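You operate a simulated robot arm through the tools that you are given. There is no shell and no other tool.

Carry out the task below with a simulated robot arm. There is one attempt and no reset: what you move stays moved.

JOB
Sponge the clay smears off the laptop and the desk.
Fine: switch the laptop off first; wet the sponge in the water dish and put it back after. What is to be rubbed or washed off counts as gone when no trace of it is left.

The check looks at the end state, three seconds after you hand in, the way a careful person would. Anything else that was tipped, shoved, dropped, spilled or broken makes it a failure.

ROBOT AND FRAMES
A 7-joint arm with a two-finger parallel gripper, fixed in place. Base frame: the origin is at the foot of the arm, x ahead of it, y to its left, z up; the work surface is at about z = 74. Units: cm, degrees, N and s.
Its first joint turns from -149.0 to 149.0 degrees. Payload 3.5 kg.
Tool frame: the origin (TCP) lies between the finger pads and is the grasp point; the fingertips stand 2.3 cm ahead of it; z points along the fingers, y is the line along which they close. The gripper opens to 9.4 cm. The fingers are 3.8 cm wide and 1 cm thick; the gripper's body (5.4 by 9.6 cm) begins 3.9 cm behind the TCP.
Orientation is that of the tool frame in the base frame, as a unit quaternion [w, x, y, z]. With the fingers straight down and closing along the base's y, the tool's x points along the base's -x, its y along +y and its z along -z.

CONTROLS
- The arm moves only by the tool jog_arm. Its argument "moves" is a list of rows, each an object (a shift or turn left out is 0, a gripper value left out holds the last) with "offset": the shift along the base's x, y, z in cm, a list of three; "angular": the turn, a rotation vector about the base's x, y, z in degrees, a list of three. In form: [{"offset": [x, y, z], "angular": [ax, ay, az]}, ...]. A call has 1 to 20 rows; each row shifts and turns the commanded pose from where the row before left it. "hand" is the finger opening in cm, from 0 to 9.4, set as the call begins (left out, the last holds). A row lasts 0.2 s, in which the tool goes at most 5 cm and 8.6 degrees; a call with a longer step from one row to the next is refused whole, and so is a gripper value outside its range. Where a pose cannot be reached the arm comes as near as it can. A force on the tool above 40 N (or 10 N above the force at the start of the call, whichever is more), or a blocked arm, ends the call early, and 0.2 s more pass. Each finger travels about 15.3 cm/s and halts on what it meets, pressing with about 34 N; the grip force reading is that of the motor and also rises with nothing between the fingers. The clock runs only during rows and for 0.2 s after the last one: add rows that do not move to give the fingers time. It gives the time, the measured TCP pose, the force on the tool (base axes), the opening and the grip force at its end, in the units of the frame above (readings bear some noise), with the torque about the TCP (base axes, N m) and any sound that the robot's microphone picked up, and new pictures: "show" is both (left out), scene, wrist or none.
- Cameras (640 x 400 px; columns grow to the right, rows downward): "scene" is fixed at [4.94, 50.17, 148.5]; the picture's right is [-0.54, -0.84, 0.00], its down [-0.45, 0.29, -0.84] and it looks along [0.71, -0.45, -0.54] (base axes); focal length 310 px, centre (320, 200). "wrist" rides on the gripper at [8.6, 1.6, -7.4] in the tool frame; the picture's right is [-0.18, 0.98, 0.00], its down [-0.58, -0.11, -0.81] and it looks along [-0.79, -0.15, 0.59] (tool axes); focal length 243 px, centre (320, 200). There is no depth. A picture from a camera that has moved, and an enlarged one, comes with that camera's place and axes in the base frame and with its lens.
- enlarge(camera, box): a new picture of the part [left, top, right, bottom] of that camera's present view, enlarged. The clock stands still meanwhile.
- close_job(): hands the job in; it is judged then, once.

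Places have to be worked out from the pictures, the camera data and where the tool is seen. Open the gripper and draw the arm clear of the work before you hand the job in, unless the task says otherwise.

The tools are called after "Emit:" as name(argument=value, ...) on one line, values as JSON. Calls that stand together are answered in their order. jog_arm: Moves the arm, as the interface text tells. Its arguments: {"type":"object","properties":{"moves":{"type":"array"},"hand":{"type":"number"},"show":{"type":"string","enum":["both","scene","wrist","none"]}},"required":["moves"]} The other tools are called the same way: enlarge (camera, box) takes an enlarged picture of a part of a camera's view; close_job () hands the job in.

At the start:

```text
time_s: 0.0
eef_pos: [66.61, -56.08, 98.3]
orientation: [0.001, 0.001, 1.0, -0.001]
ft_force: [0.3, 0.3, 0.1]
moment: [-0.02, -0.02, -0.03]
gripper_width: 9.42
grip_force: 0.0
```

scene: 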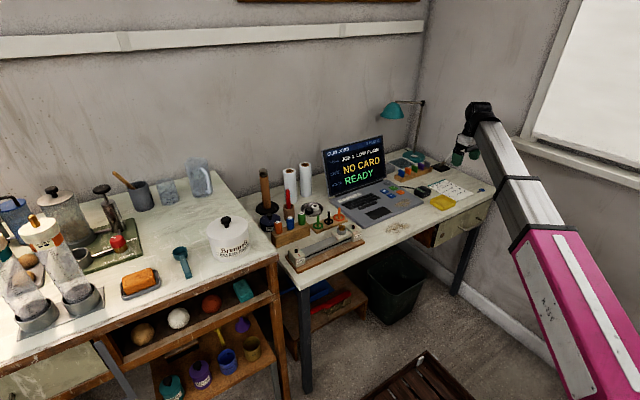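
wrist: 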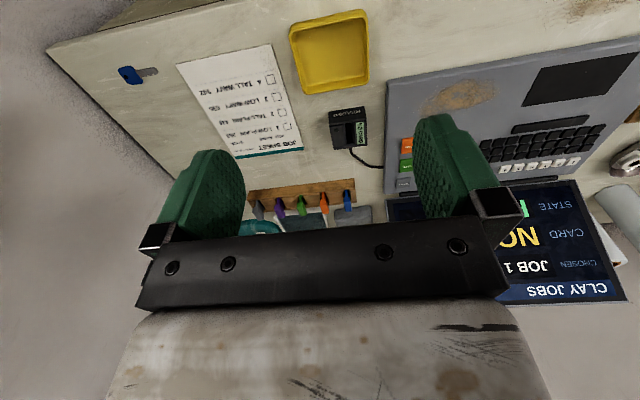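

The first pictures show a laptop on the right desk, a sponge-like orange block on the left table, and a yellow tray. I'll enlarge several parts to identify things before moving.

Emit:
enlarge(camera="scene", box=[300, 120, 500, 245])

Emit:
enlarge(camera="scene", box=[100, 150, 300, 310])

Emit:
enlarge(camera="wrist", box=[380, 0, 640, 200])

Emit:
enlarge(camera="scene", box=[240, 150, 400, 280])

Emit:
enlarge(camera="scene", box=[0, 160, 160, 350])

```text
3.20 times, centred on (400, 182) of scene
camera zoom: at [4.94, 50.17, 148.5], right [-0.54, -0.84, 0.0], down [-0.45, 0.29, -0.84], along [0.71, -0.45, -0.54], focal length 991 px, centre (64, 256)
```

zoom: 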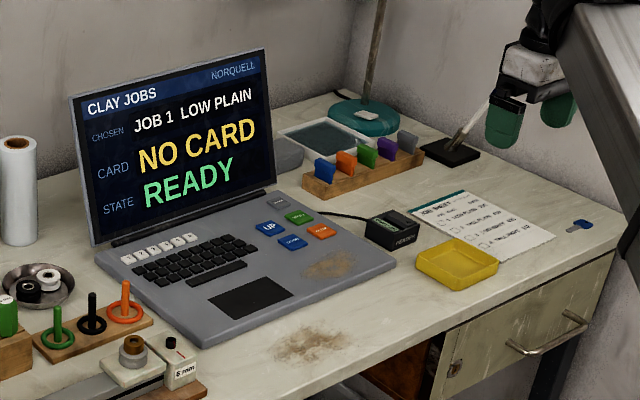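

```text
2.50 times, centred on (200, 230) of scene
camera zoom: at [4.94, 50.17, 148.5], right [-0.54, -0.84, 0.0], down [-0.45, 0.29, -0.84], along [0.71, -0.45, -0.54], focal length 774 px, centre (620, 125)
```

zoom: 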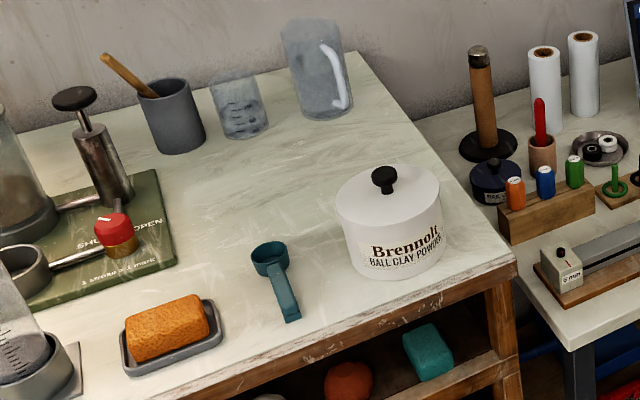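

```text
2.00 times, centred on (510, 100) of wrist
camera zoom: at [58.06, -54.5, 105.49], right [0.19, 0.98, 0.0], down [0.58, -0.11, 0.81], along [0.79, -0.15, -0.59], focal length 485 px, centre (-60, 400)
```

zoom: 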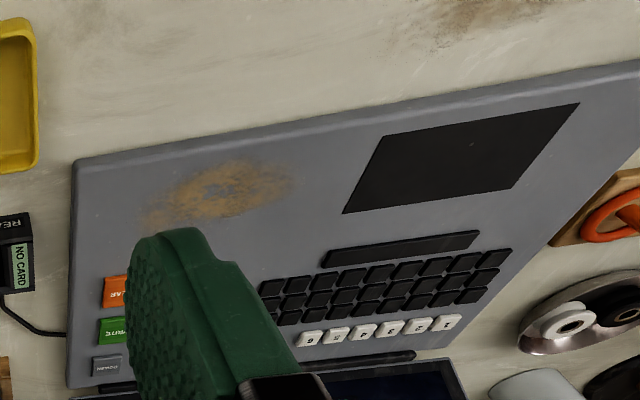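

```text
3.08 times, centred on (320, 215) of scene
camera zoom: at [4.94, 50.17, 148.5], right [-0.54, -0.84, 0.0], down [-0.45, 0.29, -0.84], along [0.71, -0.45, -0.54], focal length 953 px, centre (320, 154)
```

zoom: 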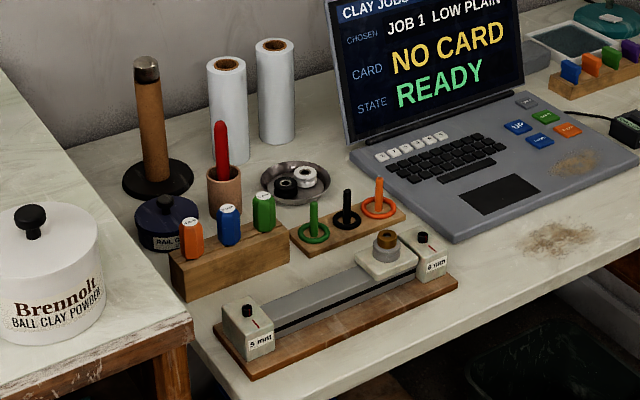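

```text
2.11 times, centred on (80, 255) of scene
camera zoom: at [4.94, 50.17, 148.5], right [-0.54, -0.84, 0.0], down [-0.45, 0.29, -0.84], along [0.71, -0.45, -0.54], focal length 652 px, centre (825, 84)
```

zoom: 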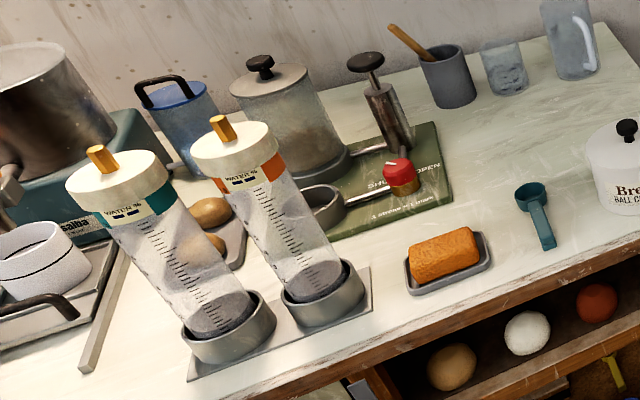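

I need to read the laptop's keys and the dishes near the lamp. Enlarging more tightly.

Emit:
enlarge(camera="scene", box=[370, 175, 434, 215])

Emit:
enlarge(camera="scene", box=[380, 145, 460, 195])

Emit:
enlarge(camera="wrist", box=[380, 130, 540, 230])

Emit:
enlarge(camera="wrist", box=[220, 160, 420, 260])

Emit:
enlarge(camera="wrist", box=[160, 0, 400, 150])

Emit:
enlarge(camera="scene", box=[110, 255, 174, 305])

```text
10.00 times, centred on (402, 195) of scene
camera zoom: at [4.94, 50.17, 148.5], right [-0.54, -0.84, 0.0], down [-0.45, 0.29, -0.84], along [0.71, -0.45, -0.54], focal length 3097 px, centre (-500, 250)
```

zoom: 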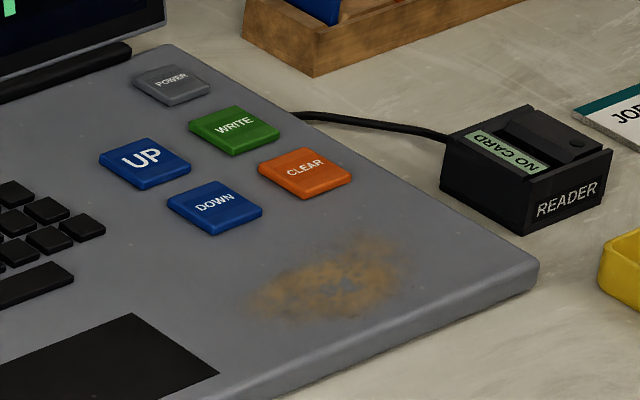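

```text
8.00 times, centred on (420, 170) of scene
camera zoom: at [4.94, 50.17, 148.5], right [-0.54, -0.84, 0.0], down [-0.45, 0.29, -0.84], along [0.71, -0.45, -0.54], focal length 2477 px, centre (-480, 440)
```

zoom: 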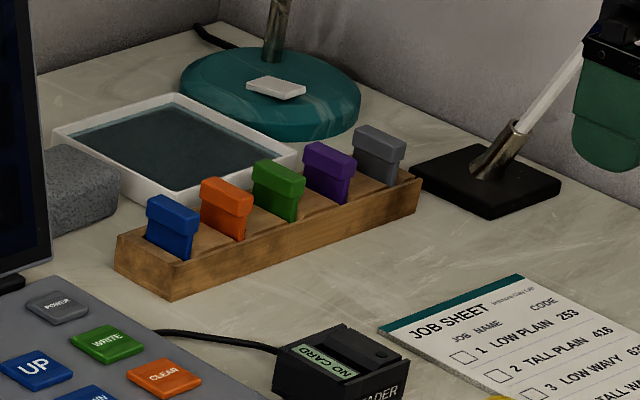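

```text
4.00 times, centred on (460, 180) of wrist
camera zoom: at [58.06, -54.5, 105.49], right [0.19, 0.98, 0.0], down [0.58, -0.11, 0.81], along [0.79, -0.15, -0.59], focal length 970 px, centre (-240, 280)
```

zoom: 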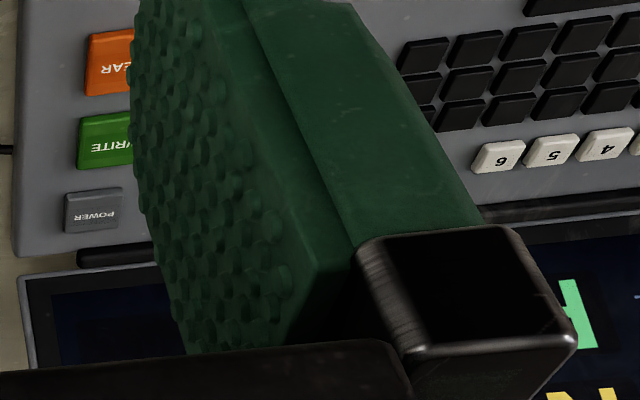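

```text
3.20 times, centred on (320, 210) of wrist
camera zoom: at [58.06, -54.5, 105.49], right [0.19, 0.98, 0.0], down [0.58, -0.11, 0.81], along [0.79, -0.15, -0.59], focal length 776 px, centre (320, 168)
```

zoom: 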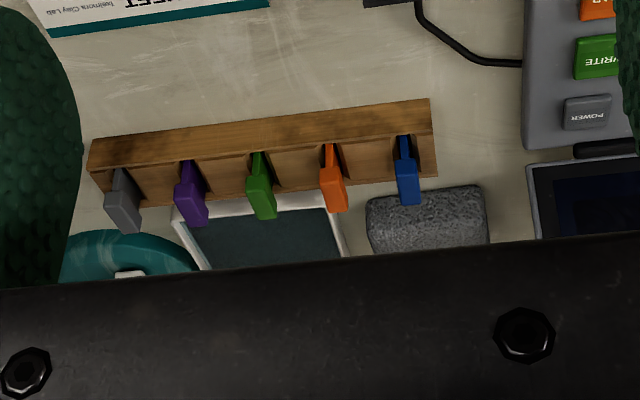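

```text
2.67 times, centred on (280, 75) of wrist
camera zoom: at [58.06, -54.5, 105.49], right [0.19, 0.98, 0.0], down [0.58, -0.11, 0.81], along [0.79, -0.15, -0.59], focal length 647 px, centre (427, 533)
```

zoom: 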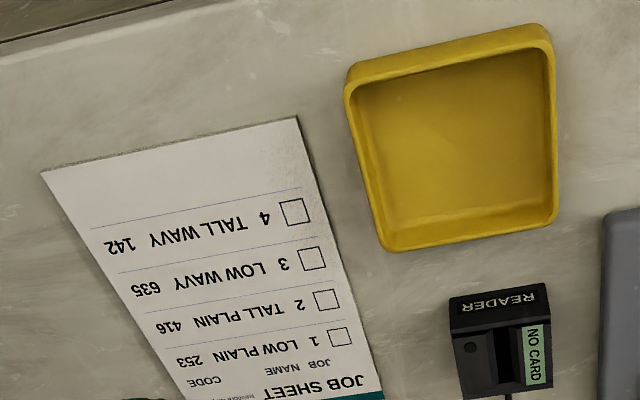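

```text
8.00 times, centred on (142, 280) of scene
camera zoom: at [4.94, 50.17, 148.5], right [-0.54, -0.84, 0.0], down [-0.45, 0.29, -0.84], along [0.71, -0.45, -0.54], focal length 2477 px, centre (1744, -440)
```

zoom: 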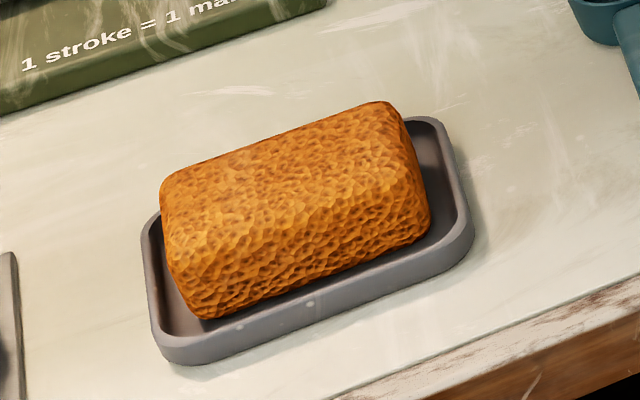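

There is a white dish with dark water beside the lamp, a speckled grey block next to it, and an orange sponge-like block on a tray on the left table. The smears are on the laptop palm rest and on the desk front, and POWER is the grey key. I'll raise the arm and tilt outward for a closer look at the dish area.

Emit:
jog_arm(moves=[{"offset": [0, 0, 4]}, {"offset": [0, 0, 4]}, {"offset": [0, 0, 4], "angular": [0, -6, 0]}, {"offset": [0, 0, 4], "angular": [0, -8, 0]}, {"angular": [0, -8, 0]}, {"angular": [0, -8, 0]}, {}])

```text
time_s: 1.6
eef_pos: [66.7, -56.02, 114.11]
orientation: [0.261, 0.001, 0.965, 0.0]
ft_force: [0.2, -0.2, -0.3]
moment: [-0.02, 0.0, 0.03]
gripper_width: 9.42
grip_force: 0.1
camera wrist: at [55.57, -54.53, 116.09], right [0.16, 0.98, 0.09], down [0.1, -0.11, 0.99], along [0.98, -0.15, -0.11], focal length 243 px, centre (320, 200)
```

scene: 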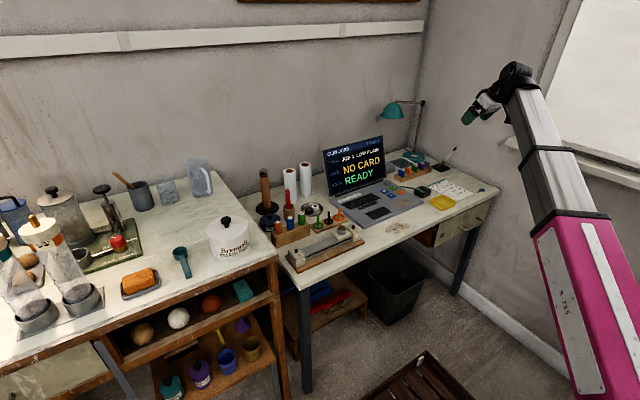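
wrist: 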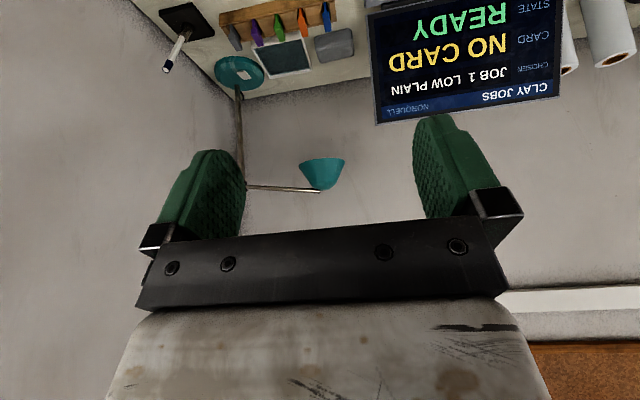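

Emit:
enlarge(camera="wrist", box=[150, 0, 390, 120])

Emit:
enlarge(camera="wrist", box=[230, 20, 370, 90])

```text
2.67 times, centred on (270, 60) of wrist
camera zoom: at [55.57, -54.53, 116.09], right [0.16, 0.98, 0.09], down [0.1, -0.11, 0.99], along [0.98, -0.15, -0.11], focal length 647 px, centre (453, 573)
```

zoom: 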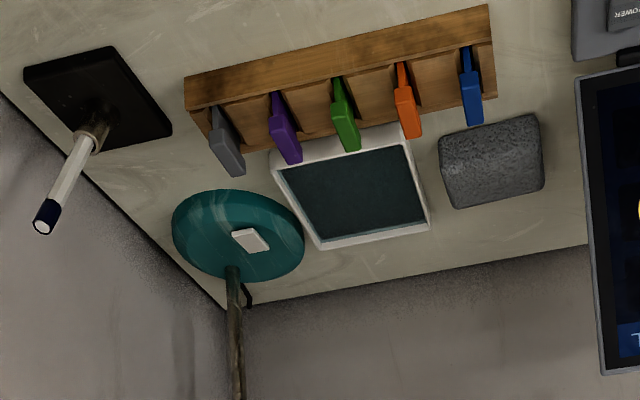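

```text
4.57 times, centred on (300, 55) of wrist
camera zoom: at [55.57, -54.53, 116.09], right [0.16, 0.98, 0.09], down [0.1, -0.11, 0.99], along [0.98, -0.15, -0.11], focal length 1109 px, centre (411, 863)
```

zoom: 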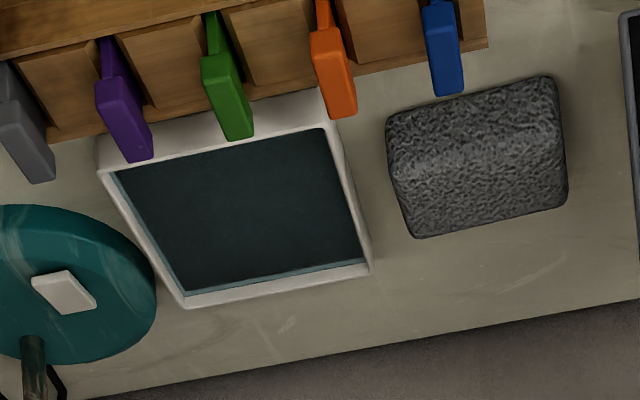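

The dish by the lamp looks like a square white dish of dark water with a grey rough block beside it; they sit about 120–130 cm from the base axis. Before deciding, I'll survey the left side with the wrist camera, moving high and clear.

Emit:
jog_arm(moves=[{"offset": [0, 4, 2.5]}, {"offset": [0, 4, 2.5]}, {"offset": [0, 4, 2.5]}, {"offset": [0, 4, 2.5]}, {"offset": [0, 4.5, 0]}, {"offset": [0, 4.5, 0]}, {"offset": [0, 4.5, 0]}, {"offset": [0, 4.5, 0]}, {"offset": [0, 4.5, 0]}, {"offset": [0, 4.5, 0]}, {"offset": [0, 4.5, 0]}, {"offset": [0, 4.5, 0]}, {"offset": [0, 4, 0], "angular": [0, 8, 0]}, {}])

```text
time_s: 4.6
eef_pos: [66.64, 0.11, 124.36]
orientation: [0.192, 0.001, 0.981, 0.0]
ft_force: [0.5, 0.3, -0.1]
moment: [0.02, -0.04, 0.04]
gripper_width: 9.41
grip_force: 0.1
camera wrist: at [55.79, 1.67, 127.81], right [0.17, 0.98, 0.07], down [0.24, -0.11, 0.97], along [0.96, -0.15, -0.25], focal length 243 px, centre (320, 200)
```

scene: 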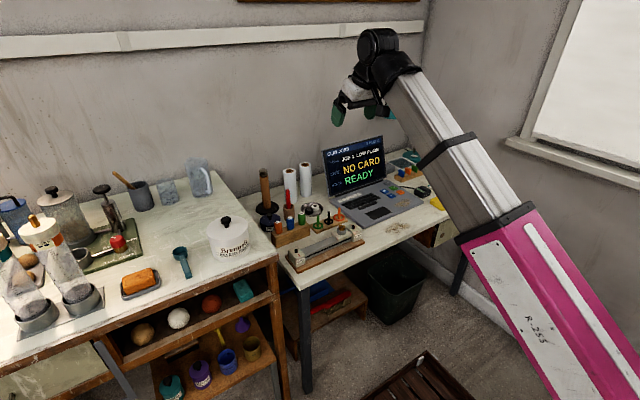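
wrist: 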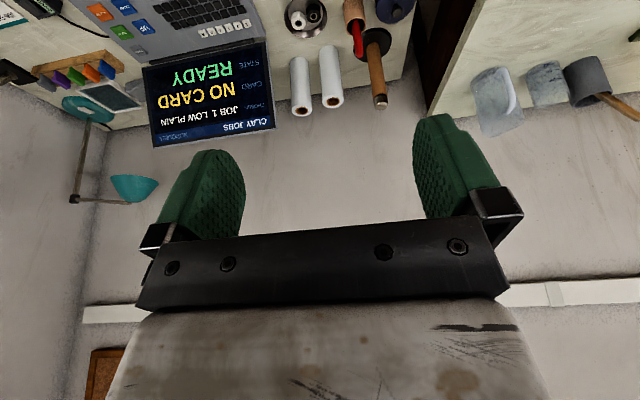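

The arm swings freely. I'll continue left, turning the yaw so the camera looks toward the left table.

Emit:
jog_arm(moves=[{"offset": [-1, 4, 1], "angular": [0, 0, 5]}, {"offset": [-1, 4, 1], "angular": [0, 0, 5]}, {"offset": [-1, 4, 1], "angular": [0, 0, 5]}, {"offset": [-1, 4, 1], "angular": [0, 0, 5]}, {"offset": [-1, 4, 1], "angular": [0, 0, 5]}, {"offset": [-1, 4, 0], "angular": [0, 0, 5]}, {"offset": [-1, 4, 0], "angular": [0, 0, 5]}, {"offset": [-1, 4, 0], "angular": [0, 0, 5]}, {}])

```text
time_s: 6.6
eef_pos: [58.74, 32.06, 129.32]
orientation: [0.18, -0.336, 0.922, 0.066]
ft_force: [0.1, -0.3, -0.3]
moment: [0.01, -0.01, -0.03]
gripper_width: 9.39
grip_force: 0.1
camera wrist: at [49.46, 26.26, 132.75], right [-0.5, 0.86, 0.07], down [0.25, 0.07, 0.97], along [0.83, 0.5, -0.25], focal length 243 px, centre (320, 200)
```

scene: 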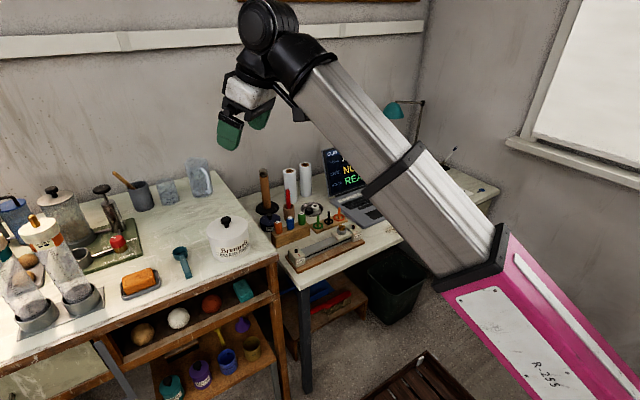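
wrist: 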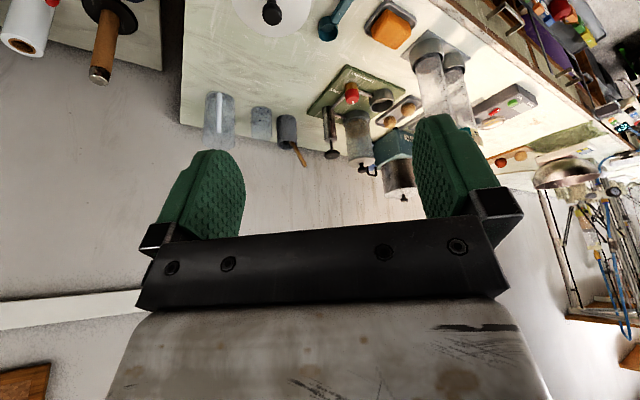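

The orange block triangulates to about (72, 58, 92), so the left table top is near z = 90. I'll zoom in and then look further left.

Emit:
enlarge(camera="wrist", box=[280, 0, 480, 125])

Emit:
enlarge(camera="wrist", box=[440, 0, 640, 125])

Emit:
enlarge(camera="wrist", box=[480, 100, 640, 200])

```text
3.20 times, centred on (380, 62) of wrist
camera zoom: at [49.46, 26.26, 132.75], right [-0.5, 0.86, 0.07], down [0.25, 0.07, 0.97], along [0.83, 0.5, -0.25], focal length 776 px, centre (128, 640)
```

zoom: 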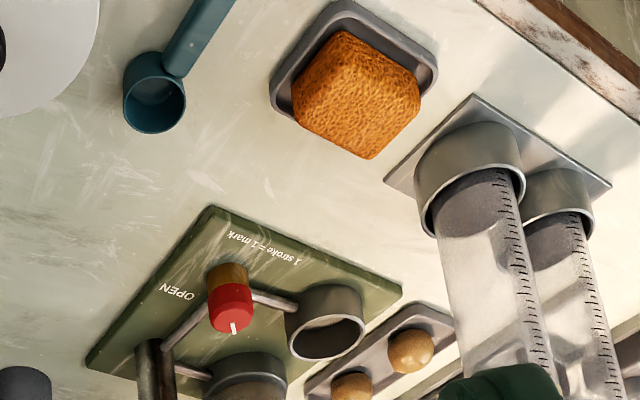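

```text
3.20 times, centred on (540, 62) of wrist
camera zoom: at [49.46, 26.26, 132.75], right [-0.5, 0.86, 0.07], down [0.25, 0.07, 0.97], along [0.83, 0.5, -0.25], focal length 776 px, centre (-384, 640)
```

zoom: 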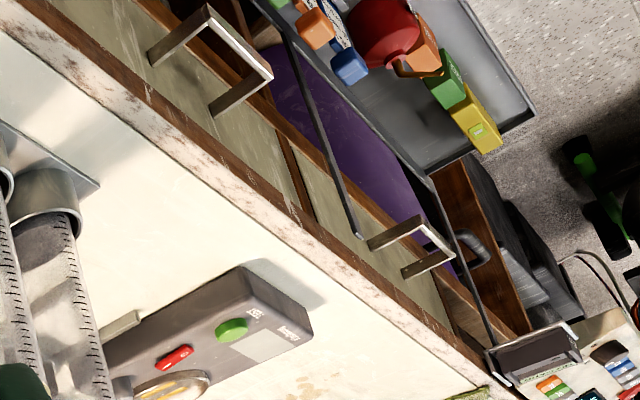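

```text
4.00 times, centred on (560, 150) of wrist
camera zoom: at [49.46, 26.26, 132.75], right [-0.5, 0.86, 0.07], down [0.25, 0.07, 0.97], along [0.83, 0.5, -0.25], focal length 970 px, centre (-640, 400)
```

zoom: 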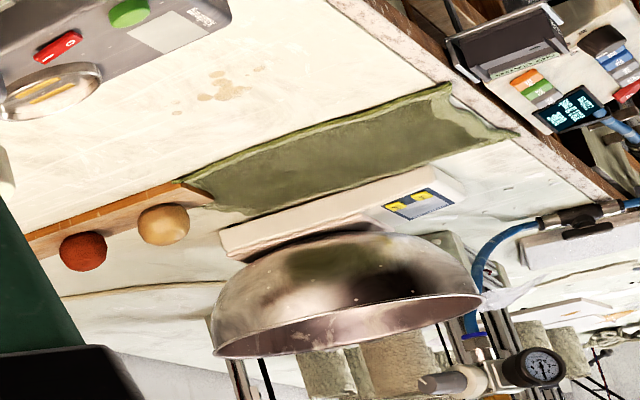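

There's more bench further left. I'll continue the survey, turning toward +y while keeping the radius small.

Emit:
jog_arm(moves=[{"offset": [-4, 2, 0.5], "angular": [0, 0, 6]}, {"offset": [-4, 2, 0.5], "angular": [0, 0, 6]}, {"offset": [-4, 2, 0.5], "angular": [0, 0, 6]}, {"offset": [-4, 2, 0.5], "angular": [0, 0, 6]}, {"offset": [-4, 2, 0.5], "angular": [0, 0, 6]}, {"offset": [-4, 2, 0.5], "angular": [0, 0, 6]}, {"offset": [-4, 2, 0], "angular": [0, 0, 6]}, {}])

```text
time_s: 7.2
eef_pos: [51.19, 35.62, 130.35]
orientation: [0.178, -0.42, 0.886, 0.085]
ft_force: [6.2, -1.8, -4.6]
moment: [0.45, -0.2, 0.63]
gripper_width: 9.39
grip_force: 0.0
stopped in row 3: the force on the tool passed its limit at 57 N (the readings are from after the stop); the commanded pose is now the measured one
camera wrist: at [43.19, 28.23, 133.64], right [-0.65, 0.75, 0.07], down [0.23, 0.1, 0.97], along [0.72, 0.65, -0.24], focal length 243 px, centre (320, 200)
```

scene: 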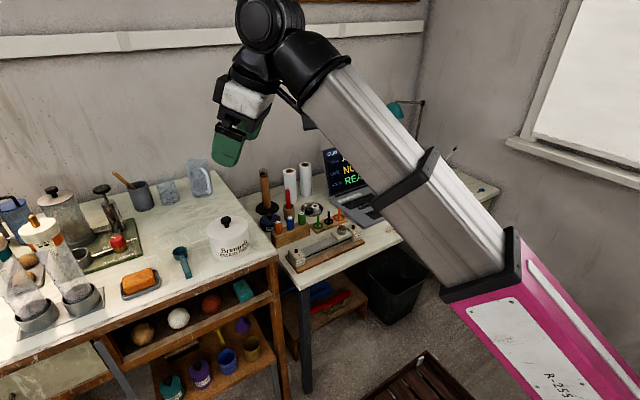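
wrist: 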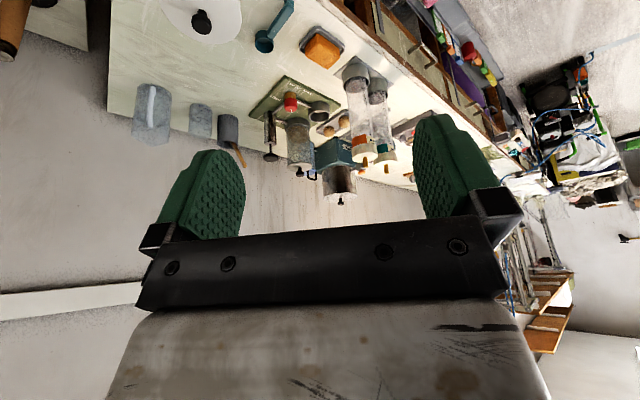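

The call stopped on a force spike, likely the gripper folding near its own arm. I'll back outward a little and check that the force falls away.

Emit:
jog_arm(moves=[{"offset": [2, 1, 0]}, {"offset": [2, 1.5, 0]}, {}], show="none")

Emit:
enlarge(camera="wrist", box=[500, 20, 640, 220])

Emit:
enlarge(camera="scene", box=[180, 0, 380, 180])

```text
time_s: 8.0
eef_pos: [55.41, 38.13, 130.34]
orientation: [0.178, -0.42, 0.886, 0.084]
ft_force: [-0.1, 0.0, 0.6]
moment: [0.0, 0.0, -0.02]
gripper_width: 9.39
grip_force: 0.0
```

```text
2.00 times, centred on (570, 120) of wrist
camera zoom: at [47.24, 30.64, 133.69], right [-0.65, 0.75, 0.07], down [0.23, 0.1, 0.97], along [0.72, 0.65, -0.24], focal length 485 px, centre (-180, 360)
```

zoom: 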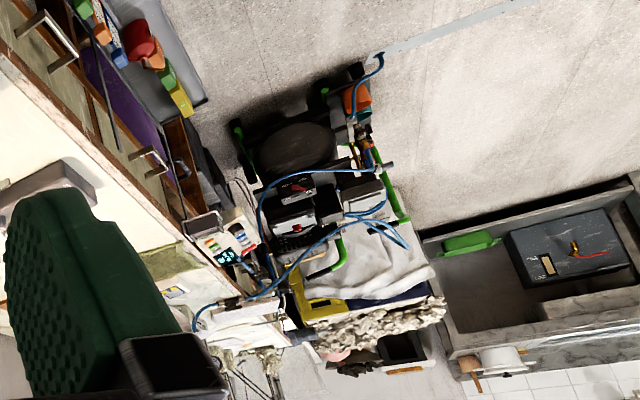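

```text
2.22 times, centred on (280, 90) of scene
camera zoom: at [4.94, 50.17, 148.5], right [-0.54, -0.84, 0.0], down [-0.45, 0.29, -0.84], along [0.71, -0.45, -0.54], focal length 688 px, centre (409, 444)
```

zoom: 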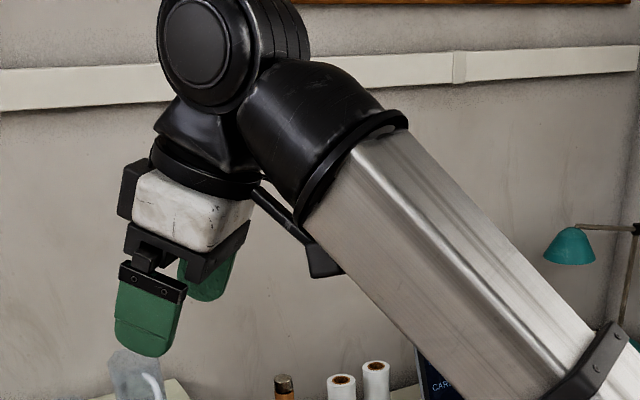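

The spike was the wrist-camera bracket meeting the forearm, so I must keep less outward tilt at small radius. I'll un-tilt some and continue at radius ~68 to see the far left of the bench.

Emit:
jog_arm(moves=[{"offset": [2, 2, 0.5]}, {"offset": [0, 2, 0], "angular": [-4.3, 6, 0]}, {"offset": [-3, 3, 0], "angular": [-2, 2, 3]}, {"offset": [-3.5, 3, 0], "angular": [0, 0, 5]}, {"offset": [-3.5, 3, 0], "angular": [0, 0, 5]}, {"offset": [-3.5, 3, 0], "angular": [0, 0, 5]}, {"offset": [-3.5, 2.5, 0], "angular": [0, 0, 5]}, {"offset": [-3.5, 2, 0], "angular": [0, 0, 5]}, {}])

```text
time_s: 8.6
eef_pos: [57.74, 41.82, 130.88]
orientation: [0.148, -0.422, 0.891, 0.078]
ft_force: [13.1, 9.3, -15.8]
moment: [0.64, -0.71, 0.13]
gripper_width: 9.42
grip_force: 0.1
stopped in row 2: the force on the tool passed its limit at 106 N (the readings are from after the stop); the commanded pose is now the measured one
camera wrist: at [49.81, 34.49, 134.95], right [-0.65, 0.76, 0.08], down [0.28, 0.14, 0.95], along [0.71, 0.64, -0.3], focal length 243 px, centre (320, 200)
```

scene: 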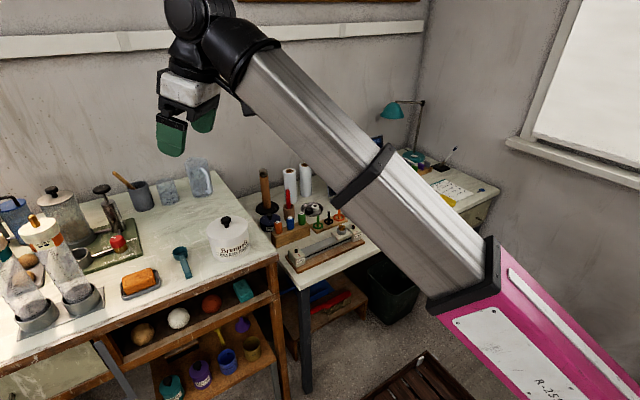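
wrist: 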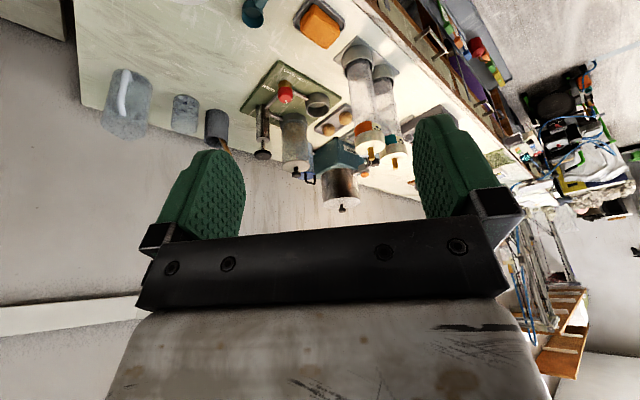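

Contact again from the same bracket: un-tilting raises it into the forearm. I'll tilt outward again while moving outward, then yaw to view the left.

Emit:
jog_arm(moves=[{"offset": [1.5, 1.5, -1], "angular": [4, -4.4, 0]}, {"offset": [2, 2, -1], "angular": [2, -2.2, 0]}, {"offset": [0, 3, 0], "angular": [0, 0, 4]}, {"offset": [-2.5, 3, 0], "angular": [0, 0, 4]}, {"offset": [-2.5, 3, 0], "angular": [0, 0, 4]}, {"offset": [-2.5, 3, 0], "angular": [0, 0, 4]}, {"offset": [-3, 3, 0], "angular": [0, 0, 4]}, {"offset": [-3, 3, 0], "angular": [0, 0, 4]}, {}])

```text
time_s: 10.6
eef_pos: [47.61, 63.36, 129.0]
orientation: [0.192, -0.591, 0.77, 0.143]
ft_force: [-0.3, -0.8, -0.5]
moment: [0.01, 0.04, 0.02]
gripper_width: 9.4
grip_force: 0.2
camera wrist: at [43.13, 53.07, 131.34], right [-0.91, 0.41, 0.08], down [0.14, 0.11, 0.98], along [0.4, 0.9, -0.15], focal length 243 px, centre (320, 200)
```

scene: 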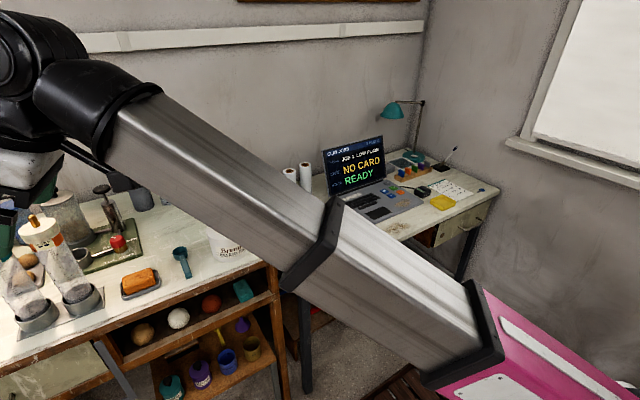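
wrist: 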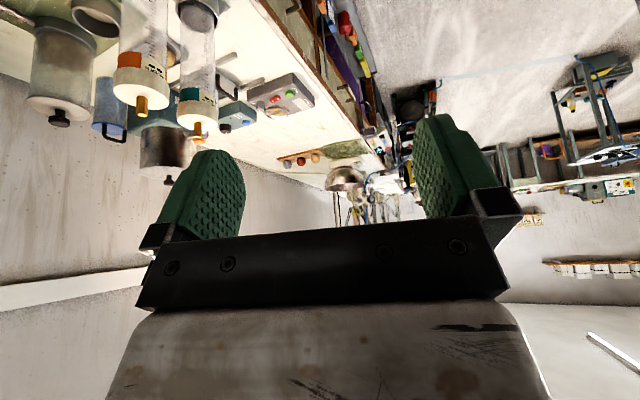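

Nothing on the left resembles a water dish; the white square dish by the lamp is the one. I'll swing back to the right desk and test how far the arm can reach there.

Emit:
jog_arm(moves=[{"offset": [2.5, -3.6, 0], "angular": [0, 0, -5]}, {"offset": [3.4, -3.0, 0], "angular": [0, 0, -5]}, {"offset": [3.2, -3.2, 0], "angular": [0, 0, -5]}, {"offset": [3.1, -3.5, 0], "angular": [0, 0, -5]}, {"offset": [2.7, -3.5, 0], "angular": [0, 0, -5]}, {"offset": [2.6, -3.7, 0], "angular": [0, 0, -5]}, {"offset": [2.4, -3.9, 0], "angular": [0, 0, -5]}, {"offset": [2.2, -4, 0], "angular": [0, 0, -5]}, {"offset": [1.9, -4, 0], "angular": [0, 0, -5]}, {"offset": [1.7, -4.3, 0], "angular": [0, 0, -5]}, {"offset": [1.4, -4.3, 0], "angular": [0, 0, -5]}, {"offset": [1.2, -4.3, 0], "angular": [0, 0, -5]}, {"offset": [0.9, -4.6, 0], "angular": [0, 0, -5]}, {"offset": [0.7, -4.4, 0], "angular": [0, 0, -5]}, {"offset": [0.4, -4.5, -0.5], "angular": [0, 0, -5]}, {"offset": [0.1, -4.6, -1], "angular": [0, 0, -5]}, {"offset": [-0.1, -4.6, -1], "angular": [0, 0, -5]}, {}])

```text
time_s: 14.4
eef_pos: [78.06, -4.6, 126.72]
orientation: [0.239, 0.085, 0.967, -0.024]
ft_force: [0.1, 0.5, 0.0]
moment: [0.02, 0.01, -0.01]
gripper_width: 9.41
grip_force: 0.0
camera wrist: at [67.43, -1.2, 129.18], right [0.34, 0.94, 0.08], down [0.12, -0.13, 0.98], along [0.93, -0.32, -0.15], focal length 243 px, centre (320, 200)
```

scene: 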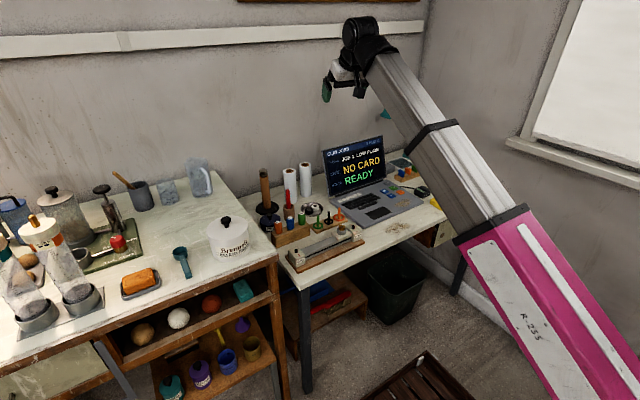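
wrist: 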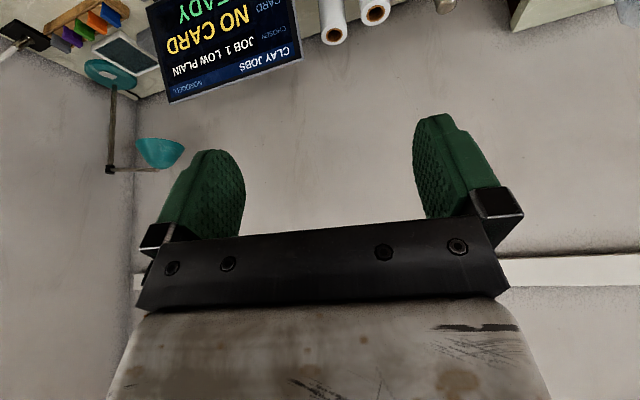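

Next I'll move over to azimuth about -32° at a moderate radius, then extend outward step by step to find the reach limit.

Emit:
jog_arm(moves=[{"offset": [-1, -3.74, -1.9], "angular": [0, 0, -2.2]}, {"offset": [-1, -3.74, -1.9], "angular": [0, 0, -2.2]}, {"offset": [-1, -3.74, -1.9], "angular": [0, 0, -2.2]}, {"offset": [-1, -3.74, -1.9], "angular": [0, 0, -2.2]}, {"offset": [-1, -3.74, -1.9], "angular": [0, 0, -2.2]}, {"offset": [-1, -3.74, -1.9], "angular": [0, 0, -2.2]}, {"offset": [-1, -3.74, -1.9], "angular": [0, 0, -2.2]}, {"offset": [-1, -3.74, -1.9], "angular": [0, 0, -2.2]}, {"offset": [-1, -3.74, -1.9], "angular": [0, 0, -2.2]}, {"offset": [-1, -3.74, -1.9], "angular": [0, 0, -2.2]}, {"offset": [2.5, -1.6, -1], "angular": [-2.6, -4.2, 0]}, {"offset": [2.5, -1.6, -1], "angular": [-2.6, -4.2, 0]}, {"offset": [2.5, -1.6, -1], "angular": [-2.6, -4.2, 0]}, {"offset": [2.5, -1.6, -1], "angular": [-2.6, -4.2, 0]}, {}])

```text
time_s: 17.6
eef_pos: [77.91, -48.46, 103.49]
orientation: [0.387, 0.253, 0.88, -0.113]
ft_force: [0.5, -0.7, -0.3]
moment: [0.02, 0.01, 0.01]
gripper_width: 9.41
grip_force: 0.0
camera wrist: at [69.21, -41.18, 101.89], right [0.63, 0.77, 0.13], down [-0.23, 0.02, 0.97], along [0.74, -0.64, 0.19], focal length 243 px, centre (320, 200)
```

scene: 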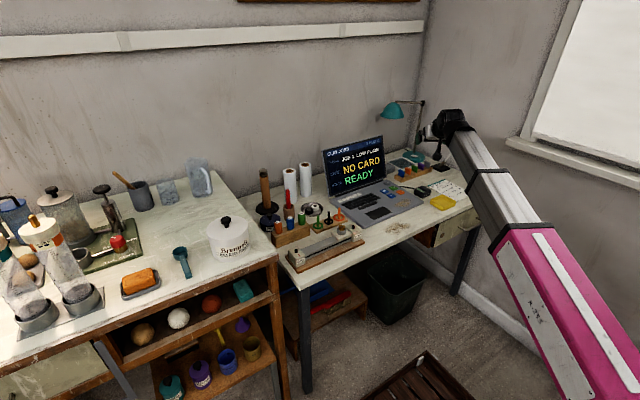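
wrist: 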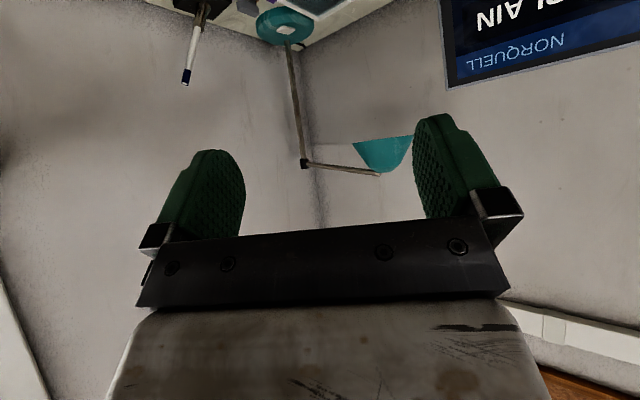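

The arm is at r≈92 with ~47° outward tilt and still follows. The lamp shade triangulates to (115, -62, 103), so I'll stay below it and extend further out to test reach.

Emit:
jog_arm(moves=[{"offset": [3.4, -2.1, -1.5]}, {"offset": [3.4, -2.1, -1.5]}, {"offset": [3.4, -2.1, -1.5]}, {"offset": [3.4, -2.1, -1.5]}, {}])

```text
time_s: 18.8
eef_pos: [91.71, -56.97, 97.46]
orientation: [0.386, 0.253, 0.88, -0.112]
ft_force: [0.8, 0.4, 0.2]
moment: [0.0, -0.03, 0.01]
gripper_width: 9.41
grip_force: 0.0
camera wrist: at [82.96, -49.63, 95.94], right [0.63, 0.77, 0.13], down [-0.23, 0.02, 0.97], along [0.74, -0.64, 0.19], focal length 243 px, centre (320, 200)
```

scene: 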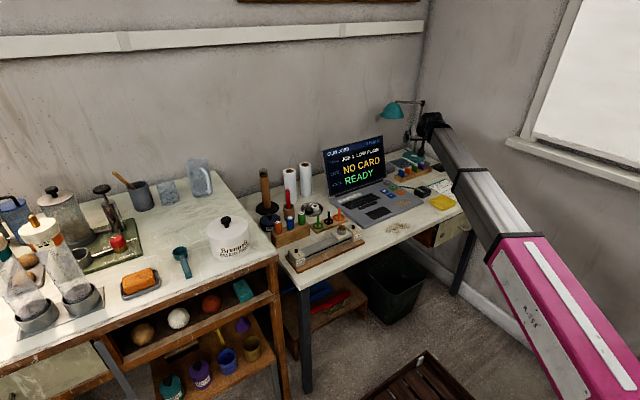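
wrist: 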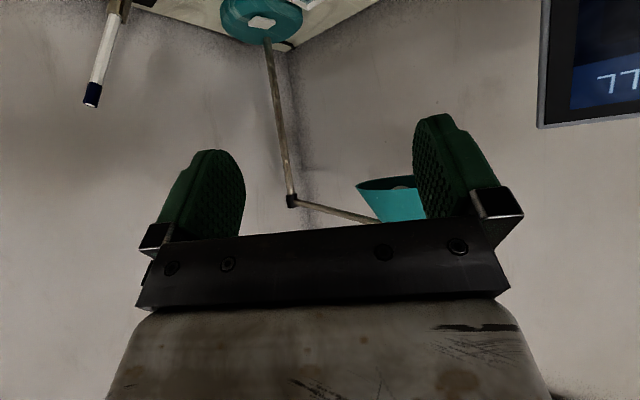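

It reaches r≈108 here. I'll push further in smaller steps, a little lower.

Emit:
jog_arm(moves=[{"offset": [2.5, -1.6, -1]}, {"offset": [2.5, -1.6, -1]}, {"offset": [2.5, -1.6, -1]}, {"offset": [1.5, -1, -1]}, {}, {}])

```text
time_s: 20.2
eef_pos: [100.65, -62.79, 93.47]
orientation: [0.386, 0.254, 0.88, -0.114]
ft_force: [0.1, 0.5, -0.6]
moment: [0.01, 0.01, 0.01]
gripper_width: 9.4
grip_force: 0.1
camera wrist: at [91.93, -55.43, 91.93], right [0.63, 0.77, 0.13], down [-0.23, 0.02, 0.97], along [0.74, -0.64, 0.19], focal length 243 px, centre (320, 200)
```

scene: 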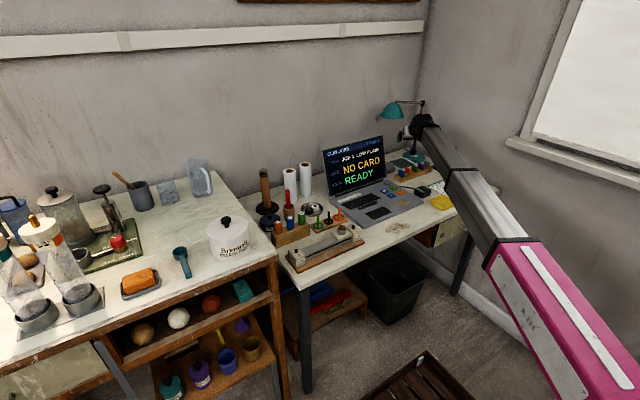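
wrist: 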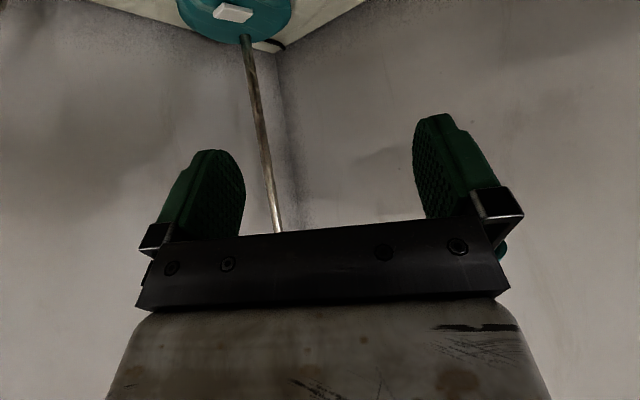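

Reach is fine: r≈119 with the tool tilted. Now I'll back off and untilt partly to view the grey block and dish closely with the wrist camera.

Emit:
jog_arm(moves=[{"offset": [-4, 2.5, 1.5]}, {"offset": [-4, 2.5, 1.5]}, {"offset": [-4, 2.5, 1.5], "angular": [2.6, 4.2, 0]}, {"offset": [-4, 2.5, 1.5], "angular": [3.6, 5.9, 0]}, {"offset": [-4, 2.5, 1.5], "angular": [3.6, 5.9, 0]}, {"angular": [3.6, 5.9, 0]}, {"angular": [3.6, 5.9, 0]}, {}])

```text
time_s: 22.0
eef_pos: [80.63, -50.05, 100.78]
orientation: [0.123, 0.274, 0.953, -0.041]
ft_force: [-0.5, -0.5, 0.1]
moment: [-0.02, 0.05, 0.02]
gripper_width: 9.39
grip_force: 0.0
camera wrist: at [72.78, -43.36, 105.67], right [0.67, 0.74, 0.04], down [0.25, -0.27, 0.93], along [0.7, -0.62, -0.37], focal length 243 px, centre (320, 200)
```

scene: 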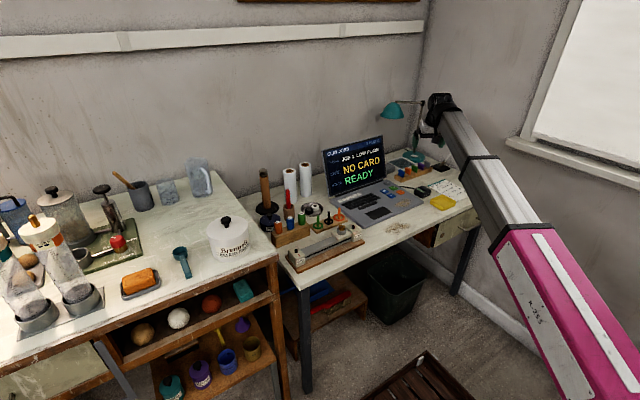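
wrist: 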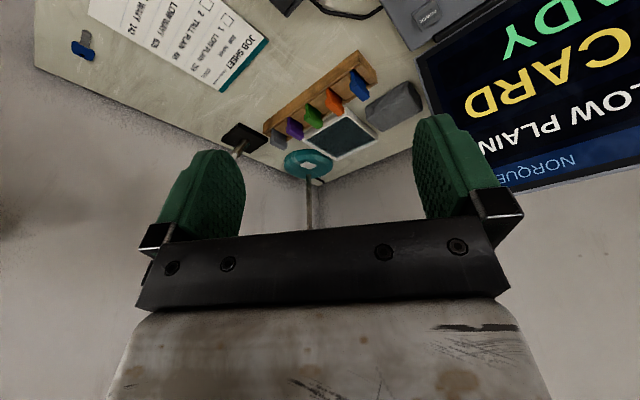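

Emit:
enlarge(camera="wrist", box=[260, 40, 430, 160])

Emit:
enlarge(camera="wrist", box=[350, 70, 430, 140])

```text
3.33 times, centred on (345, 100) of wrist
camera zoom: at [72.78, -43.36, 105.67], right [0.67, 0.74, 0.04], down [0.25, -0.27, 0.93], along [0.7, -0.62, -0.37], focal length 809 px, centre (237, 533)
```

zoom: 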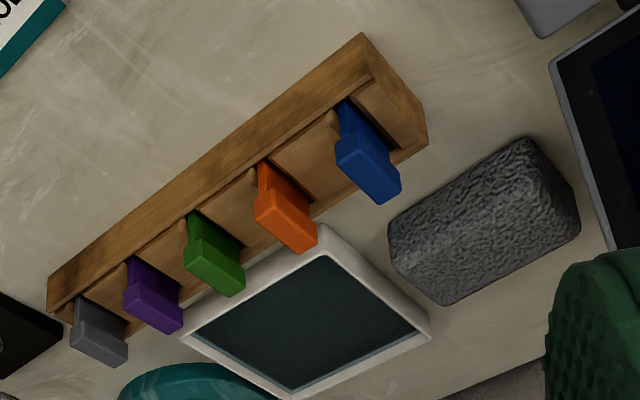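

```text
5.71 times, centred on (390, 105) of wrist
camera zoom: at [72.78, -43.36, 105.67], right [0.67, 0.74, 0.04], down [0.25, -0.27, 0.93], along [0.7, -0.62, -0.37], focal length 1386 px, centre (-80, 743)
```

zoom: 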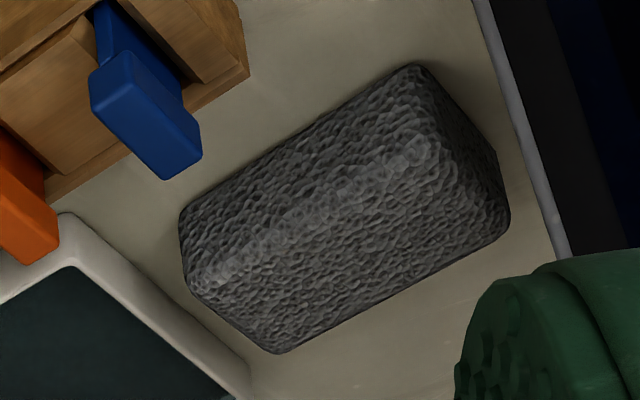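

Both the orange and grey blocks have a bumpy texture, so I need to compare them carefully. I'll zoom in on the other candidates from the scene camera.

Emit:
enlarge(camera="scene", box=[222, 270, 272, 310])

Emit:
enlarge(camera="scene", box=[118, 262, 164, 300])

Emit:
enlarge(camera="scene", box=[376, 148, 422, 184])

Emit:
enlarge(camera="scene", box=[100, 260, 300, 400])

```text
10.00 times, centred on (247, 290) of scene
camera zoom: at [4.94, 50.17, 148.5], right [-0.54, -0.84, 0.0], down [-0.45, 0.29, -0.84], along [0.71, -0.45, -0.54], focal length 3097 px, centre (1050, -700)
```

zoom: 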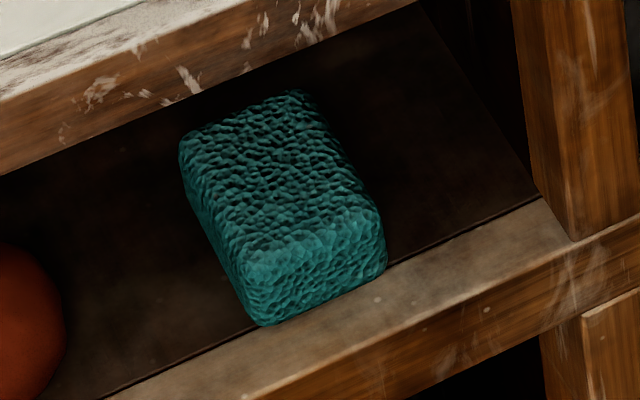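

```text
10.53 times, centred on (141, 281) of scene
camera zoom: at [4.94, 50.17, 148.5], right [-0.54, -0.84, 0.0], down [-0.45, 0.29, -0.84], along [0.71, -0.45, -0.54], focal length 3260 px, centre (2204, -653)
```

zoom: 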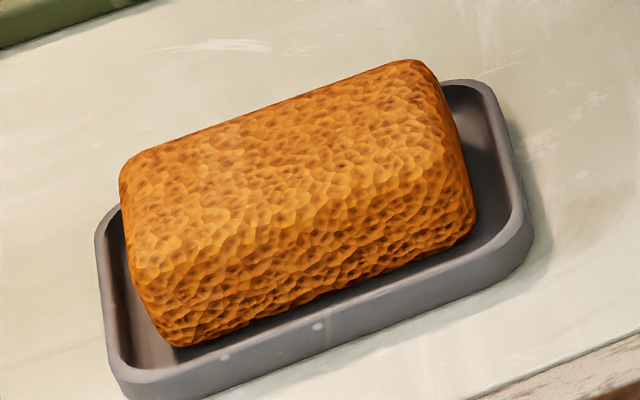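

```text
11.11 times, centred on (399, 166) of scene
camera zoom: at [4.94, 50.17, 148.5], right [-0.54, -0.84, 0.0], down [-0.45, 0.29, -0.84], along [0.71, -0.45, -0.54], focal length 3441 px, centre (-558, 578)
```

zoom: 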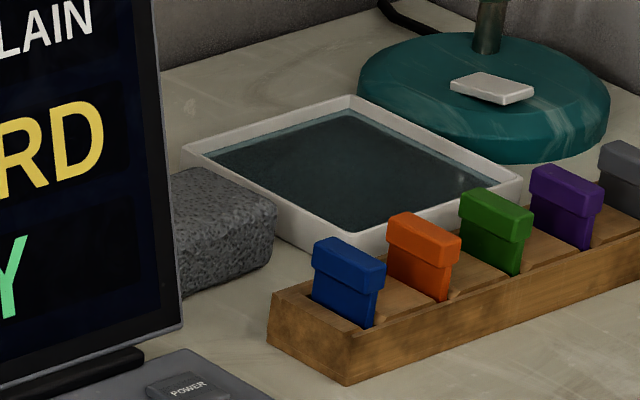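

```text
2.86 times, centred on (200, 330) of scene
camera zoom: at [4.94, 50.17, 148.5], right [-0.54, -0.84, 0.0], down [-0.45, 0.29, -0.84], along [0.71, -0.45, -0.54], focal length 885 px, centre (663, -171)
```

zoom: 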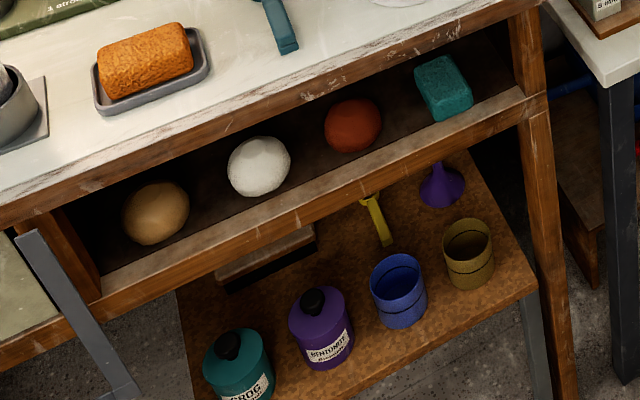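

The grey sponge-like block and the water dish sit about 122–129 cm out, so I'll need an outward tilt with the camera bracket kept high. I'll try rolling the gripper about its own axis (camera to the outer/top side), half way first.

Emit:
jog_arm(moves=[{"angular": [1.76, -1.1, -7.73]}, {"angular": [1.76, -1.1, -7.73]}, {"angular": [1.76, -1.1, -7.73]}, {"angular": [1.76, -1.1, -7.73]}, {"angular": [1.76, -1.1, -7.73]}, {"angular": [1.76, -1.1, -7.73]}, {"angular": [1.76, -1.1, -7.73]}, {"angular": [1.76, -1.1, -7.73]}, {"angular": [1.76, -1.1, -7.73]}, {"angular": [1.76, -1.1, -7.73]}, {"angular": [1.76, -1.1, -7.73]}, {}])

```text
time_s: 24.6
eef_pos: [80.51, -50.25, 100.82]
orientation: [0.111, 0.859, 0.496, 0.059]
ft_force: [0.1, -0.7, 0.1]
moment: [0.0, 0.0, -0.02]
gripper_width: 9.4
grip_force: 0.1
camera wrist: at [84.65, -42.62, 108.26], right [0.73, -0.63, 0.25], down [-0.55, -0.34, 0.76], along [-0.4, -0.69, -0.6], focal length 243 px, centre (320, 200)
```

scene: 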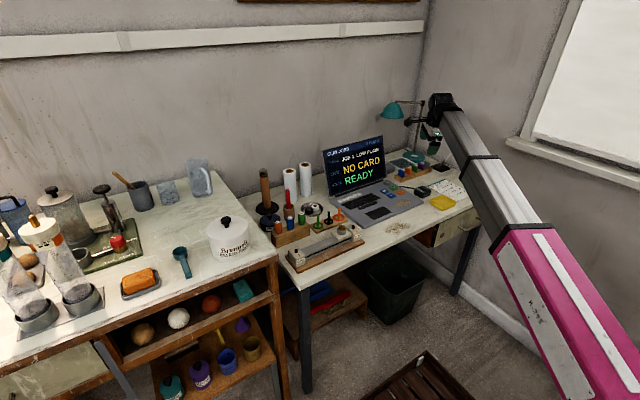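
wrist: 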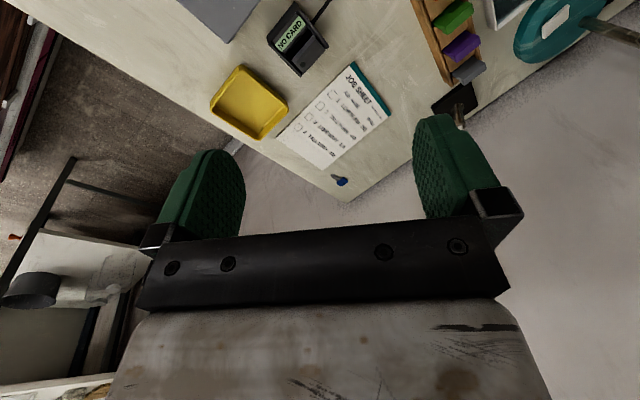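

The roll works. Continue the remaining ~92° so the camera sits on the outer side.

Emit:
jog_arm(moves=[{"angular": [1.76, -1.1, -7.73]}, {"angular": [1.76, -1.1, -7.73]}, {"angular": [1.76, -1.1, -7.73]}, {"angular": [1.76, -1.1, -7.73]}, {"angular": [1.76, -1.1, -7.73]}, {"angular": [1.76, -1.1, -7.73]}, {"angular": [1.76, -1.1, -7.73]}, {"angular": [1.76, -1.1, -7.73]}, {"angular": [1.76, -1.1, -7.73]}, {"angular": [1.76, -1.1, -7.73]}, {"angular": [1.76, -1.1, -7.73]}, {}])

```text
time_s: 27.2
eef_pos: [80.22, -50.84, 100.96]
orientation: [0.039, 0.971, -0.199, 0.124]
ft_force: [0.2, 0.2, -0.1]
moment: [0.02, -0.03, -0.01]
gripper_width: 9.41
grip_force: 0.0
out of reach, approached as far as the arm can: row 11
camera wrist: at [85.53, -54.74, 110.23], right [-0.55, -0.83, -0.02], down [-0.66, 0.42, 0.63], along [-0.51, 0.36, -0.78], focal length 243 px, centre (320, 200)
```

scene: 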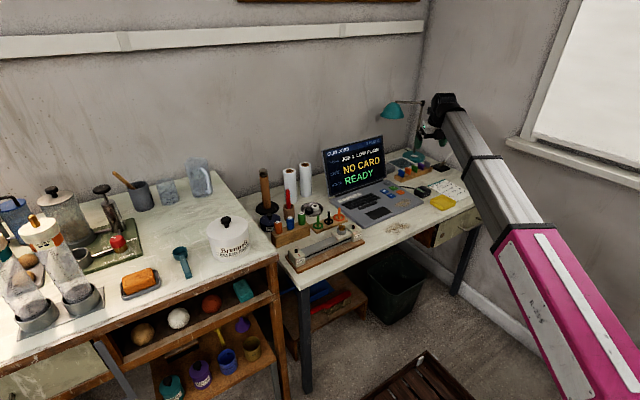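
wrist: 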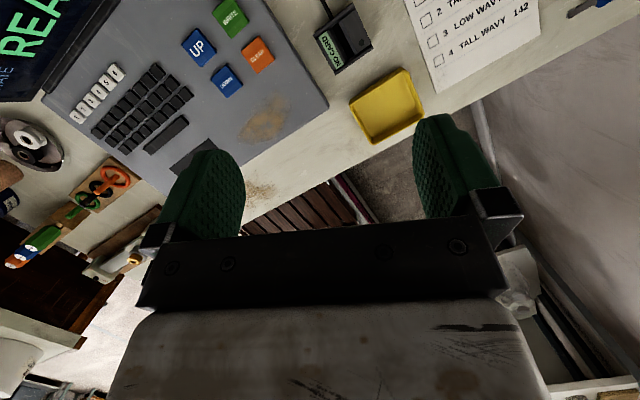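

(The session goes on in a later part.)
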